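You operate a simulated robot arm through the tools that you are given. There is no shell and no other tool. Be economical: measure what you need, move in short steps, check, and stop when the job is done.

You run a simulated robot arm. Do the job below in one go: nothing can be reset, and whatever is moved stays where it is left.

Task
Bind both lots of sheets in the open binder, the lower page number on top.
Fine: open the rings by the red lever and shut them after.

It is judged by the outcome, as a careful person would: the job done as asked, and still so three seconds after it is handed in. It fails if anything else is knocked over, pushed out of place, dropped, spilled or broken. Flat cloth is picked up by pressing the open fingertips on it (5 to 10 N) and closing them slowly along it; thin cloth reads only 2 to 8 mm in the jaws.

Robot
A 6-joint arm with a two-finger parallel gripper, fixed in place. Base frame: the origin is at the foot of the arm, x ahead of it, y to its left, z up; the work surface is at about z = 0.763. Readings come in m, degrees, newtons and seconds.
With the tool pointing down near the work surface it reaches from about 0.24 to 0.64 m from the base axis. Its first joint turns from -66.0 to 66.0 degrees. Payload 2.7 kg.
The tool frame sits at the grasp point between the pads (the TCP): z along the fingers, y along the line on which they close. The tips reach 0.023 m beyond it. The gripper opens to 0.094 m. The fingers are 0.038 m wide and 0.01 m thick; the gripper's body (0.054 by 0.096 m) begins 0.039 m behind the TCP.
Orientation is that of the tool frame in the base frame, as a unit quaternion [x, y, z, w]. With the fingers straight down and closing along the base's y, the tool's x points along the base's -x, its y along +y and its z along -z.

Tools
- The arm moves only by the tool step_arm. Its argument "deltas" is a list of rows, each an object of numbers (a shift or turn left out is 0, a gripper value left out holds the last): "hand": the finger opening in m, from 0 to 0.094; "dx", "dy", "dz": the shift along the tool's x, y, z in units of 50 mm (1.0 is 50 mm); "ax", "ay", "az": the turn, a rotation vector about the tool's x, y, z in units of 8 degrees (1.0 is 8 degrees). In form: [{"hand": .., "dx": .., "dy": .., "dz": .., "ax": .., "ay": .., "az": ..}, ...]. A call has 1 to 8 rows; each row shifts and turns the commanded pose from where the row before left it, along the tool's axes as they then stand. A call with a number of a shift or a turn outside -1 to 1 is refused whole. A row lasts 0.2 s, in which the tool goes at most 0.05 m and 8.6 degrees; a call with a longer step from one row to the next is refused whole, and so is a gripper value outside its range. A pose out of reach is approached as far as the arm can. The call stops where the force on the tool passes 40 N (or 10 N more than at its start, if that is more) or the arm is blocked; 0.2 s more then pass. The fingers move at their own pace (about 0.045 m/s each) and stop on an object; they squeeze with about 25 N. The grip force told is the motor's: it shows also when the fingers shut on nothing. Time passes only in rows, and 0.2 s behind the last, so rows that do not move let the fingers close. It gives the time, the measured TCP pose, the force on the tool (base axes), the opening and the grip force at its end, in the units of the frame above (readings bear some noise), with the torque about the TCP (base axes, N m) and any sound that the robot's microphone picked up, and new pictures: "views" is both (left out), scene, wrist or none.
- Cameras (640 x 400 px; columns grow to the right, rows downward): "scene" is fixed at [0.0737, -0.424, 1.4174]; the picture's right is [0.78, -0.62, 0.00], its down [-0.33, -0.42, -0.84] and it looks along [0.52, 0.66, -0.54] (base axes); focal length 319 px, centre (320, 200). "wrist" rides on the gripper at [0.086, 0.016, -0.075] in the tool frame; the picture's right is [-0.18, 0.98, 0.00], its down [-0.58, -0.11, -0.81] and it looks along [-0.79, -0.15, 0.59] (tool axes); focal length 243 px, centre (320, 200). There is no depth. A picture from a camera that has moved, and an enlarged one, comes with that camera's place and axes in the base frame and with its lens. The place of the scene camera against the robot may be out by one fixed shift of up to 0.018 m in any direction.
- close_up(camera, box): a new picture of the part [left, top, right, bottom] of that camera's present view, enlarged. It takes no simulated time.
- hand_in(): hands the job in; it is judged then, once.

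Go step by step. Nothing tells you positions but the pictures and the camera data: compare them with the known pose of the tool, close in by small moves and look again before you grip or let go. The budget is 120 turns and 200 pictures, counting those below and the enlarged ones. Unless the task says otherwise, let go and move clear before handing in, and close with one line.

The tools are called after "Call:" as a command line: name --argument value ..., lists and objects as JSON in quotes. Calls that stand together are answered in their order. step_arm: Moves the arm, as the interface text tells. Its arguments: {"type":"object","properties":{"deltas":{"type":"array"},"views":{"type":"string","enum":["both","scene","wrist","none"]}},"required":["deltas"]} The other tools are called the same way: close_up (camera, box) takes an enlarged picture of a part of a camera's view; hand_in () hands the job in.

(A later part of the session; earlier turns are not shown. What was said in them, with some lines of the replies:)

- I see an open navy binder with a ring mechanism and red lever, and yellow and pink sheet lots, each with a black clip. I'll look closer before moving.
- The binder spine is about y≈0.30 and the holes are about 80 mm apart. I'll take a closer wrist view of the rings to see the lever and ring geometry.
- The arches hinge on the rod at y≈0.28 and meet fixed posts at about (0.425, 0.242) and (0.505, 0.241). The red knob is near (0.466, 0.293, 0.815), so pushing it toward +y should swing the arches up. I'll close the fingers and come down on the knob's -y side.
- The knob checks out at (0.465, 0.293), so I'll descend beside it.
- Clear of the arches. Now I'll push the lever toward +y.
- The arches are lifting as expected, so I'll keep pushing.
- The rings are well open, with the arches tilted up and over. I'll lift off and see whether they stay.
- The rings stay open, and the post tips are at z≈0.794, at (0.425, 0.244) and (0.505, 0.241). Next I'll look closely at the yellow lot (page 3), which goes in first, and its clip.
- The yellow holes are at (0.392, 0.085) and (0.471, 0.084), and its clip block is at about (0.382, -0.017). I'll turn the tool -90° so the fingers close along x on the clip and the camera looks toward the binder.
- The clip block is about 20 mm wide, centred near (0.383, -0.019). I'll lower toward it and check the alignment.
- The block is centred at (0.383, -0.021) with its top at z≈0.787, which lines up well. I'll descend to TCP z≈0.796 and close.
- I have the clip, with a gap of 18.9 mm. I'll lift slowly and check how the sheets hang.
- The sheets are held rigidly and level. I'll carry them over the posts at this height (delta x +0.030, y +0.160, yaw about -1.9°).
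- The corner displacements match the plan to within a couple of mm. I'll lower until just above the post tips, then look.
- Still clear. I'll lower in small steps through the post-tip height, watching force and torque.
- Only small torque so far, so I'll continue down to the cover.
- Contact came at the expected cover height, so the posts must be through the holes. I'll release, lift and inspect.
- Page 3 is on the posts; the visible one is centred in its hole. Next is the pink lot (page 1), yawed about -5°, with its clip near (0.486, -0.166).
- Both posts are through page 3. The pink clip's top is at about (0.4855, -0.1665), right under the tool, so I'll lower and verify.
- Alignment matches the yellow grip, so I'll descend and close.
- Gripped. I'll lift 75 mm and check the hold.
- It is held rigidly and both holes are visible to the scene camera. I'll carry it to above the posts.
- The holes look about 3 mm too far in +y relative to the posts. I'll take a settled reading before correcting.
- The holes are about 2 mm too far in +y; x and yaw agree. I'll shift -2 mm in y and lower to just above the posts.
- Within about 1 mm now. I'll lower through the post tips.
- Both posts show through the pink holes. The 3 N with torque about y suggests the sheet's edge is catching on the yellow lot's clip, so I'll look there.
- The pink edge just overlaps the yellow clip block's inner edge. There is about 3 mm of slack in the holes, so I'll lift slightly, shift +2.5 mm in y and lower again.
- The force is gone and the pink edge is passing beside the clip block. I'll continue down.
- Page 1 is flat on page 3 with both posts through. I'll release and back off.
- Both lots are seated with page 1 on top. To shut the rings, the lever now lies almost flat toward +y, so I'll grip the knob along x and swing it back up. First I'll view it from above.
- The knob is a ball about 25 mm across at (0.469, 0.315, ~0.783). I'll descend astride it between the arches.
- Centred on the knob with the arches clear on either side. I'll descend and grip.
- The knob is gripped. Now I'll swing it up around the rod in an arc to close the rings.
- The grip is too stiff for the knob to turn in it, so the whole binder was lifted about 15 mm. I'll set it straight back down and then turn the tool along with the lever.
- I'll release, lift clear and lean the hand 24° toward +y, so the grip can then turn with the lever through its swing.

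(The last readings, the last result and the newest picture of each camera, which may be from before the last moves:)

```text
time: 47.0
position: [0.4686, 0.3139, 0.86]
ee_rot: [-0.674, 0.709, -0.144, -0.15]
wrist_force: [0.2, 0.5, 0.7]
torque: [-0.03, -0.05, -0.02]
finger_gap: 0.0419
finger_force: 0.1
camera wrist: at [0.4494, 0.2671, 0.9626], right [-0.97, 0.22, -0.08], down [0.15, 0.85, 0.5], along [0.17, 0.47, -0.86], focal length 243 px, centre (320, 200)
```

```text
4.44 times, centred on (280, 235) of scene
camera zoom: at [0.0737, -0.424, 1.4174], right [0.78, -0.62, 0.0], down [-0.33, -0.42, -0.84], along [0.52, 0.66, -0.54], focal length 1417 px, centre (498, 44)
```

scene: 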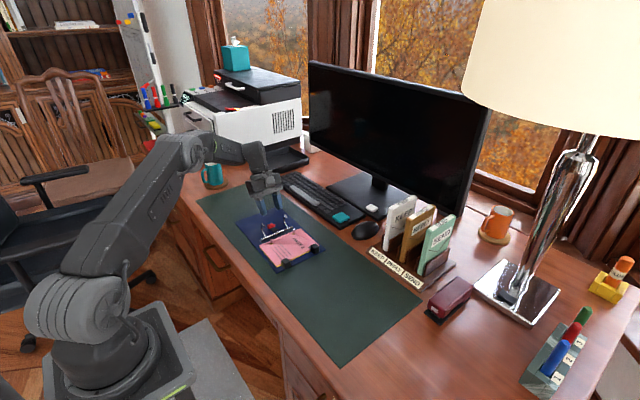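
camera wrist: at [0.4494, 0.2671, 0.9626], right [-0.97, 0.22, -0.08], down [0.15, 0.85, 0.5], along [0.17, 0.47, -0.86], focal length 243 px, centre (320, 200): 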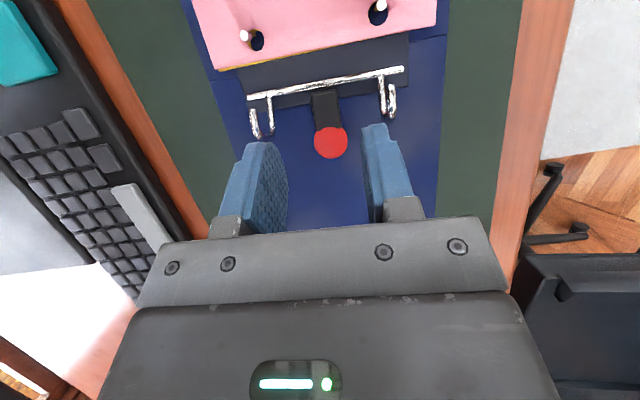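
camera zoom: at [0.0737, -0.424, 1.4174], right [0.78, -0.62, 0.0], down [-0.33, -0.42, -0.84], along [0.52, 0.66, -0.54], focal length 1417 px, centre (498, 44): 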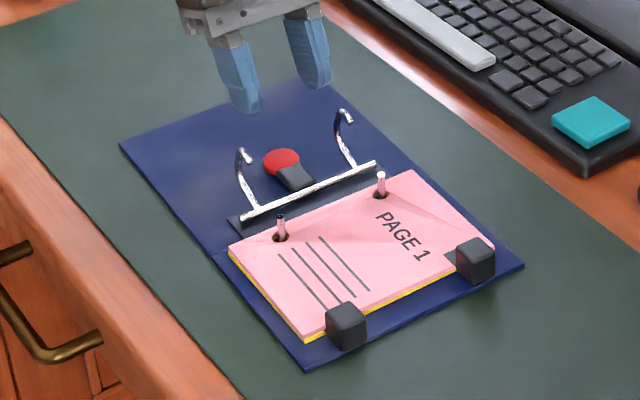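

Binder and sheets are back in place. I'll approach the knob along the leaned axis and check before gripping.

Call:
step_arm --deltas '[{"dx": -0.68}, {"dz": 0.4}, {"dz": 0.35}, {"dz": 0.26}, {}]'

Call:
close_up --camera "scene" --box '[240, 190, 320, 245]'

Call:
close_up --camera "wrist" --box '[200, 50, 440, 210]'

```text
time: 48.2
position: [0.468, 0.3242, 0.7991]
ee_rot: [-0.674, 0.709, -0.143, -0.149]
wrist_force: [-0.1, -0.3, 0.2]
torque: [0.0, -0.03, 0.01]
finger_gap: 0.0421
finger_force: 0.0
camera wrist: at [0.4489, 0.2777, 0.902], right [-0.97, 0.22, -0.08], down [0.15, 0.85, 0.5], along [0.17, 0.48, -0.86], focal length 243 px, centre (320, 200)
```

scene: 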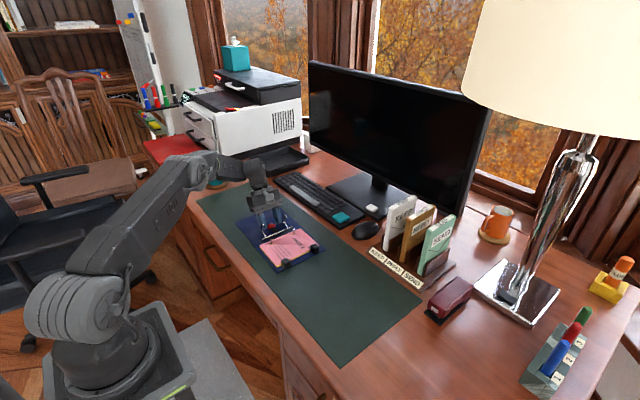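
wrist: 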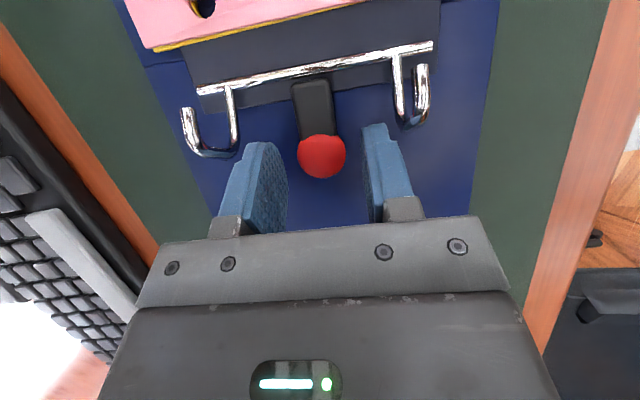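

```text
7.27 times, centred on (280, 218) of scene
camera zoom: at [0.0737, -0.424, 1.4174], right [0.78, -0.62, 0.0], down [-0.33, -0.42, -0.84], along [0.52, 0.66, -0.54], focal length 2318 px, centre (611, 73)
```

zoom: 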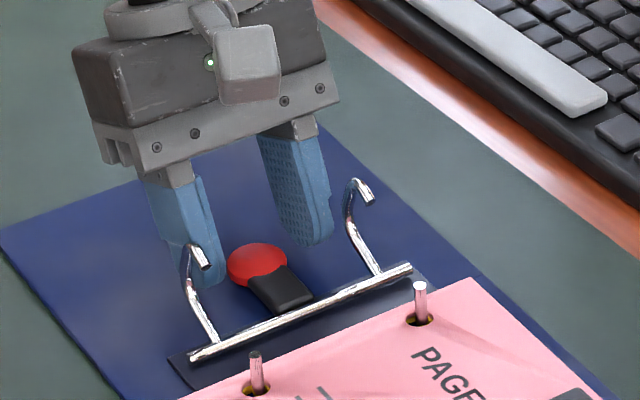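

```text
2.50 times, centred on (320, 130) of wrist
camera zoom: at [0.4489, 0.2777, 0.902], right [-0.97, 0.22, -0.08], down [0.15, 0.85, 0.5], along [0.17, 0.48, -0.86], focal length 606 px, centre (320, 375)
```

zoom: 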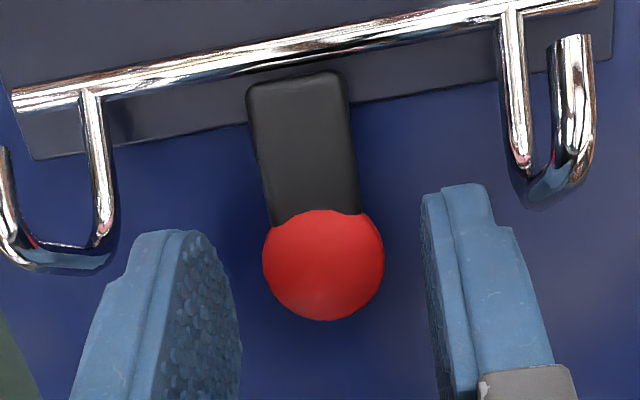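

Well placed astride the knob. I'll close and turn it the first 16° about the rod, then check.

Call:
step_arm --deltas '[{"dy": -0.02, "hand": 0.0}, {}, {}, {"dx": 0.11, "dz": -0.091, "ay": -1}, {"dx": 0.11, "dz": -0.091, "ay": -1}, {}]'

Call:
close_up --camera "scene" --box '[230, 190, 340, 275]'

```text
time: 49.6
position: [0.4689, 0.3175, 0.811]
ee_rot: [-0.687, 0.723, -0.047, -0.05]
wrist_force: [0.6, -1.8, -0.3]
torque: [-0.03, -0.12, 0.0]
finger_gap: 0.0236
finger_force: 24.6
camera wrist: at [0.4485, 0.2441, 0.8964], right [-0.97, 0.23, -0.03], down [0.14, 0.68, 0.72], along [0.18, 0.69, -0.69], focal length 243 px, centre (320, 200)
```

scene: 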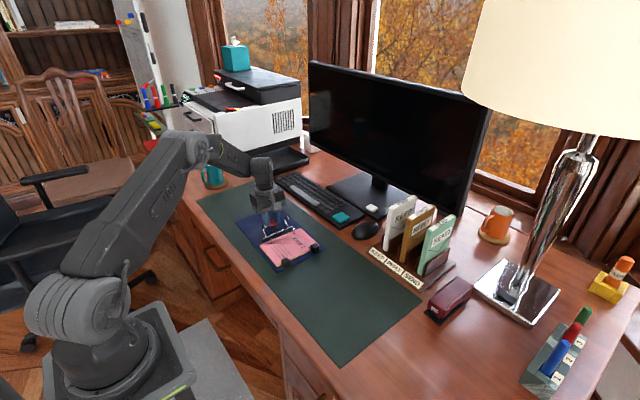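
wrist: 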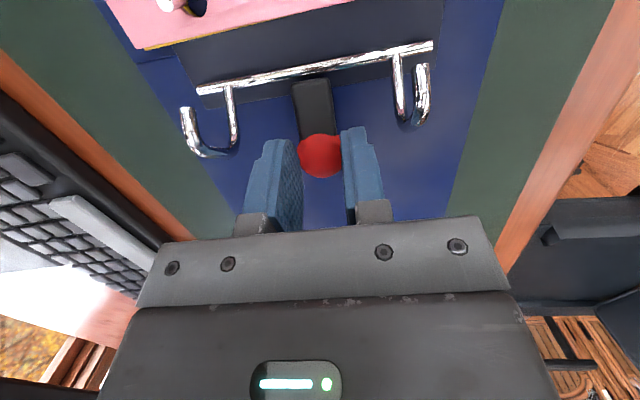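

```text
4.71 times, centred on (285, 232) of scene
camera zoom: at [0.0737, -0.424, 1.4174], right [0.78, -0.62, 0.0], down [-0.33, -0.42, -0.84], along [0.52, 0.66, -0.54], focal length 1500 px, centre (485, 47)
```

zoom: 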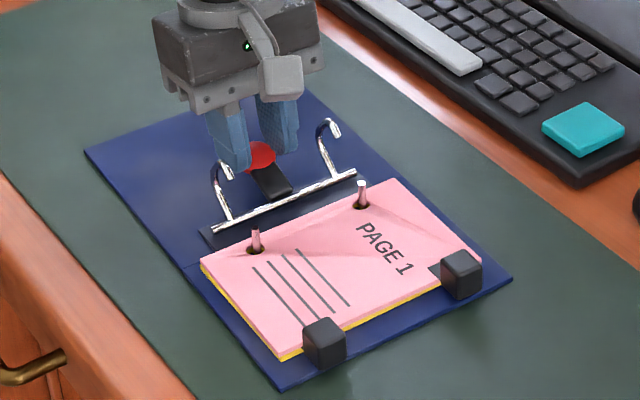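

The lever is turning with low force and the binder stays flat. I'll continue.

Call:
step_arm --deltas '[{"dx": 0.11, "dz": -0.091, "ay": -1}, {"dx": 0.11, "dz": -0.091, "ay": -1}, {"dx": 0.11, "dz": -0.091, "ay": -1}, {}]'

Call:
close_up --camera "scene" --box '[230, 190, 340, 275]'

```text
time: 50.6
position: [0.4675, 0.3001, 0.8227]
ee_rot: [-0.682, 0.717, 0.097, 0.102]
wrist_force: [-0.1, 0.0, 0.5]
torque: [0.08, 0.04, -0.06]
finger_gap: 0.0235
finger_force: 24.4
camera wrist: at [0.4458, 0.1985, 0.8715], right [-0.97, 0.23, 0.05], down [0.13, 0.33, 0.94], along [0.2, 0.92, -0.35], focal length 243 px, centre (320, 200)
```

scene: 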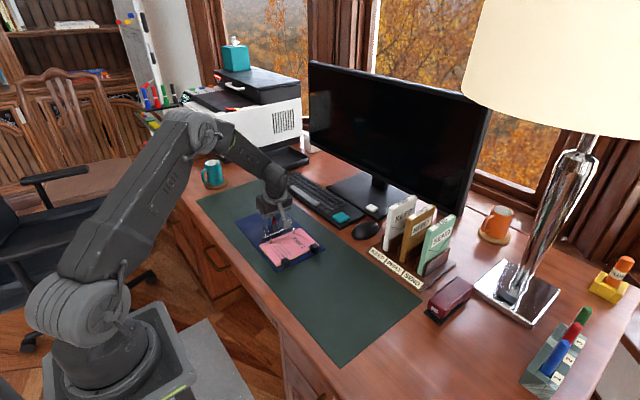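
wrist: 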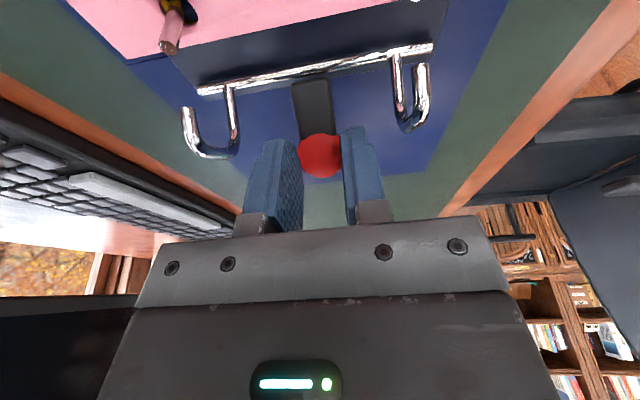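

```text
4.71 times, centred on (285, 232) of scene
camera zoom: at [0.0737, -0.424, 1.4174], right [0.78, -0.62, 0.0], down [-0.33, -0.42, -0.84], along [0.52, 0.66, -0.54], focal length 1500 px, centre (485, 47)
```

zoom: 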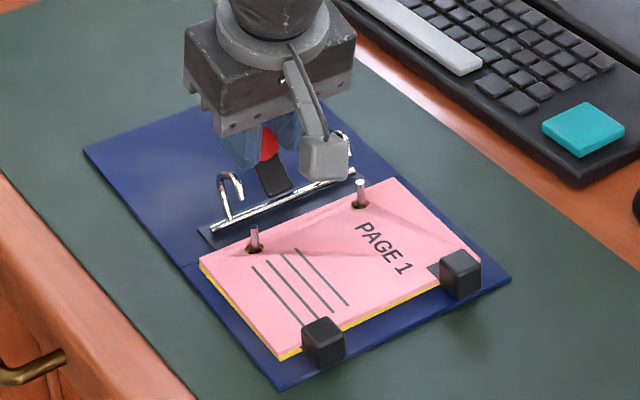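

The arches are halfway shut. I'll go on another 16° and check.

Call:
step_arm --deltas '[{"dx": 0.11, "dz": -0.091, "ay": -1}, {"dx": 0.11, "dz": -0.091, "ay": -1}, {}]'

Call:
close_up --camera "scene" --box '[240, 200, 320, 255]'

```text
time: 51.4
position: [0.468, 0.2864, 0.8281]
ee_rot: [-0.662, 0.697, 0.19, 0.2]
wrist_force: [-0.9, 0.2, -0.7]
torque: [0.05, 0.02, 0.03]
finger_gap: 0.0237
finger_force: 24.5
camera wrist: at [0.4453, 0.1759, 0.8456], right [-0.97, 0.21, 0.1], down [0.11, 0.06, 0.99], along [0.2, 0.98, -0.08], focal length 243 px, centre (320, 200)
```

scene: 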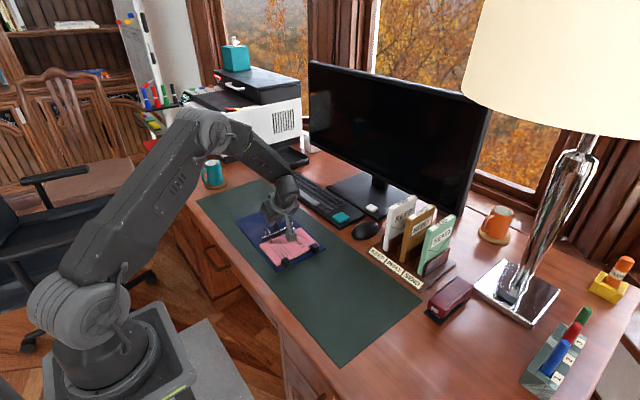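
wrist: 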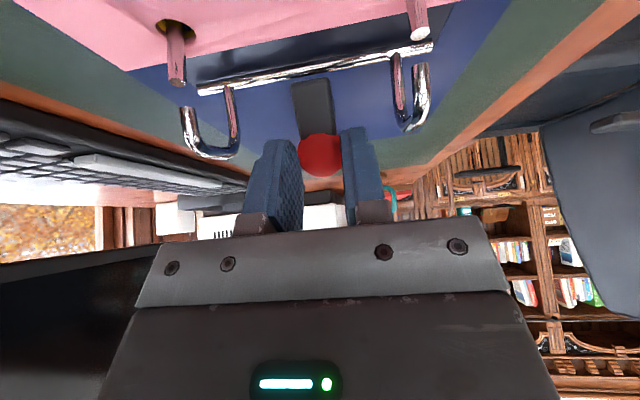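

```text
7.27 times, centred on (280, 228) of scene
camera zoom: at [0.0737, -0.424, 1.4174], right [0.78, -0.62, 0.0], down [-0.33, -0.42, -0.84], along [0.52, 0.66, -0.54], focal length 2318 px, centre (611, 0)
```

zoom: 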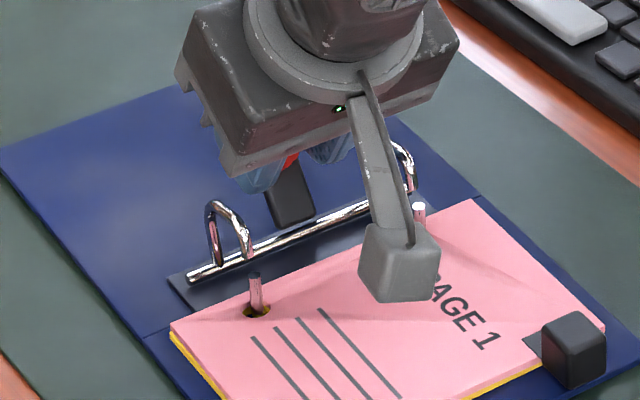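

Nearly shut. One more 8° step.

Call:
step_arm --deltas '[{"dx": 0.055, "dz": -0.045, "ay": -0.5}, {"dx": 0.055, "dz": -0.045, "ay": -0.5}, {}]' --views "none"

Call:
close_up --camera "scene" --box '[240, 200, 320, 255]'

Call:
close_up --camera "wrist" --box '[120, 0, 480, 200]'

```text
time: 52.2
position: [0.4678, 0.2809, 0.8293]
ee_rot: [-0.647, 0.681, 0.235, 0.249]
wrist_force: [0.4, -0.2, -0.1]
torque: [0.0, -0.03, 0.03]
finger_gap: 0.0235
finger_force: 24.5
```

```text
7.27 times, centred on (280, 228) of scene
camera zoom: at [0.0737, -0.424, 1.4174], right [0.78, -0.62, 0.0], down [-0.33, -0.42, -0.84], along [0.52, 0.66, -0.54], focal length 2318 px, centre (611, 0)
```

zoom: 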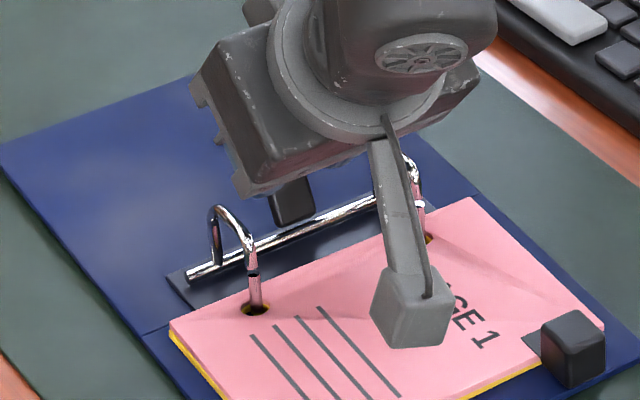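

```text
1.78 times, centred on (300, 100) of wrist
camera zoom: at [0.4449, 0.1679, 0.8308], right [-0.97, 0.19, 0.12], down [0.1, -0.08, 0.99], along [0.2, 0.98, 0.06], focal length 431 px, centre (356, 378)
```

zoom: 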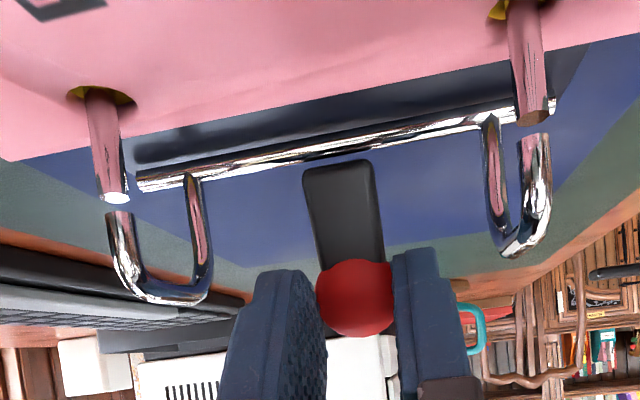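

About 3 mm of gap remains at the ring tips. I'll finish the swing in small steps.

Call:
step_arm --deltas '[{"dx": 0.044, "dz": -0.036, "ay": -0.4}, {"dx": 0.033, "dz": -0.027, "ay": -0.3}, {}]' --views "none"

Call:
close_up --camera "wrist" --box '[120, 0, 480, 200]'

Call:
close_up --camera "scene" --box '[240, 200, 320, 255]'

```text
time: 53.0
position: [0.4675, 0.2758, 0.8302]
ee_rot: [-0.636, 0.667, 0.267, 0.282]
wrist_force: [1.3, 4.9, 0.6]
torque: [-0.54, 0.24, -0.09]
finger_gap: 0.0236
finger_force: 24.8
```

```text
1.78 times, centred on (300, 100) of wrist
camera zoom: at [0.4448, 0.1639, 0.82], right [-0.98, 0.18, 0.13], down [0.1, -0.18, 0.98], along [0.2, 0.97, 0.15], focal length 431 px, centre (356, 378)
```

zoom: 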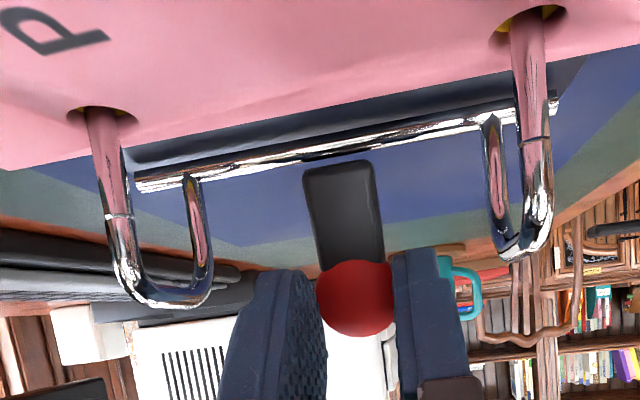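

```text
7.27 times, centred on (280, 228) of scene
camera zoom: at [0.0737, -0.4239, 1.4175], right [0.78, -0.62, 0.0], down [-0.33, -0.42, -0.84], along [0.52, 0.66, -0.54], focal length 2318 px, centre (611, 0)
```

zoom: 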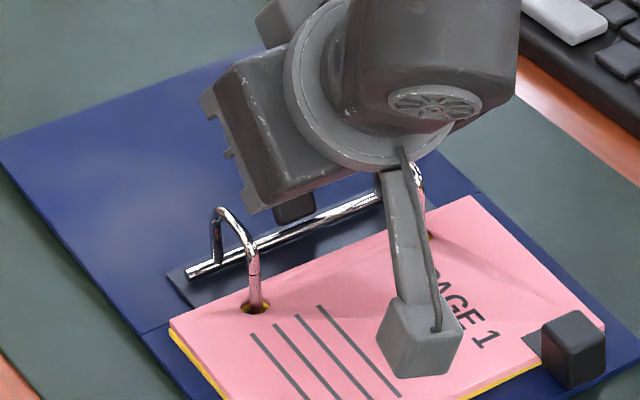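

The rings are shut, with the tips meeting and a firm stop felt. I'll release and back out along the tool axis.

Call:
step_arm --deltas '[{"hand": 0.042}, {}, {}, {"dz": -0.4}, {"dz": -0.6}, {"dz": -0.9}, {"dz": -0.9}, {}]'

Call:
close_up --camera "scene" --box '[230, 190, 340, 275]'

```text
time: 54.8
position: [0.4629, 0.1751, 0.9289]
ee_rot: [-0.635, 0.668, 0.267, 0.281]
wrist_force: [0.2, 0.0, -0.4]
torque: [-0.01, 0.0, -0.01]
finger_gap: 0.0422
finger_force: 0.1
camera wrist: at [0.4402, 0.0632, 0.9179], right [-0.98, 0.18, 0.13], down [0.1, -0.17, 0.98], along [0.2, 0.97, 0.15], focal length 243 px, centre (320, 200)
```

scene: 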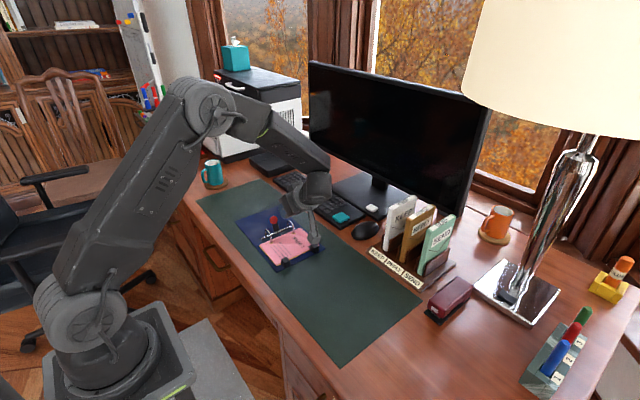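
wrist: 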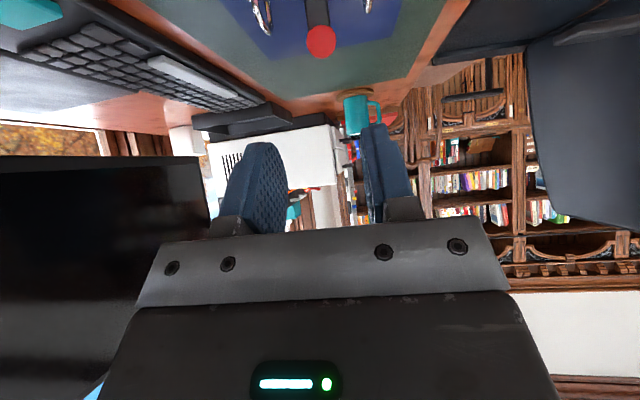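

```text
4.71 times, centred on (285, 232) of scene
camera zoom: at [0.0736, -0.424, 1.4174], right [0.78, -0.62, 0.0], down [-0.33, -0.42, -0.84], along [0.52, 0.66, -0.54], focal length 1500 px, centre (485, 47)
```

zoom: 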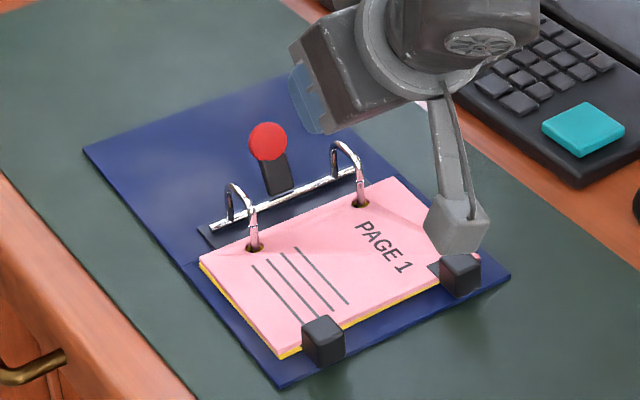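

The rings stay shut with both lots inside. I'll raise the hand clear and upright for a last check.

Call:
step_arm --deltas '[{"dz": -0.7}, {"dz": -0.4, "ay": 1}, {"dz": -0.4, "ay": 1}, {"dz": -0.4, "ay": 1}, {"ay": 1}, {"ay": 1}, {}]'

Call:
close_up --camera "scene" --box '[240, 200, 330, 265]'

```text
time: 56.4
position: [0.459, 0.1148, 0.9997]
ee_rot: [-0.688, 0.724, 0.032, 0.035]
wrist_force: [-0.3, 0.9, -0.2]
torque: [-0.02, 0.0, 0.03]
finger_gap: 0.0421
finger_force: 0.0
camera wrist: at [0.4369, 0.0232, 1.0656], right [-0.97, 0.23, 0.02], down [0.13, 0.49, 0.86], along [0.19, 0.84, -0.51], focal length 243 px, centre (320, 200)
```

scene: 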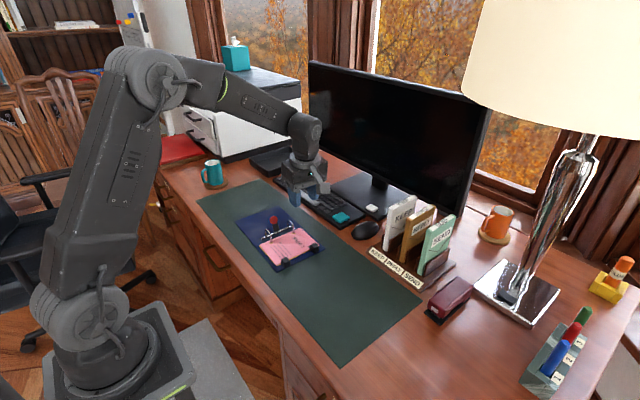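
wrist: 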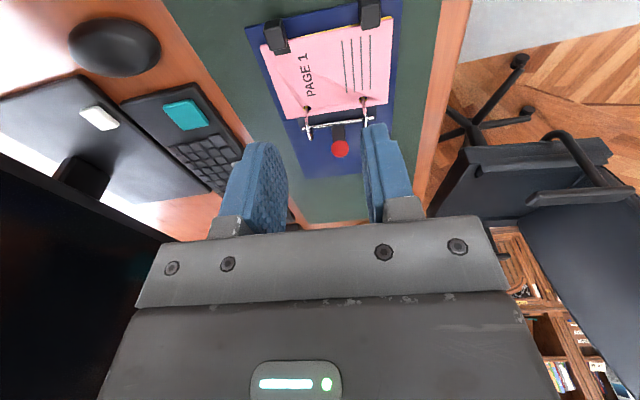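

```text
6.15 times, centred on (285, 232) of scene
camera zoom: at [0.0737, -0.424, 1.4174], right [0.78, -0.62, 0.0], down [-0.33, -0.42, -0.84], along [0.52, 0.66, -0.54], focal length 1961 px, centre (535, 0)
```

zoom: 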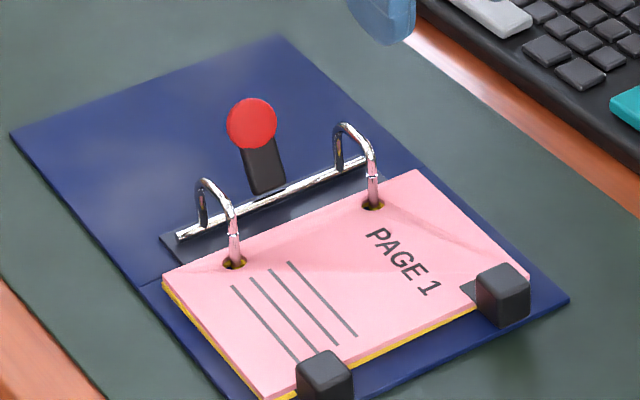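

Both lots are on the posts with page 1 on top, the rings are shut, the hand is clear and everything else is in place. I'm handing in.

Call:
hand_in

```text
The job is handed in.
```

Both lots are bound in the binder, page 1 on top of page 3, with the rings shut by the red lever; along the way the binder lifted about 15 mm once and shifted a few millimetres, and it is now flat on the desk again.
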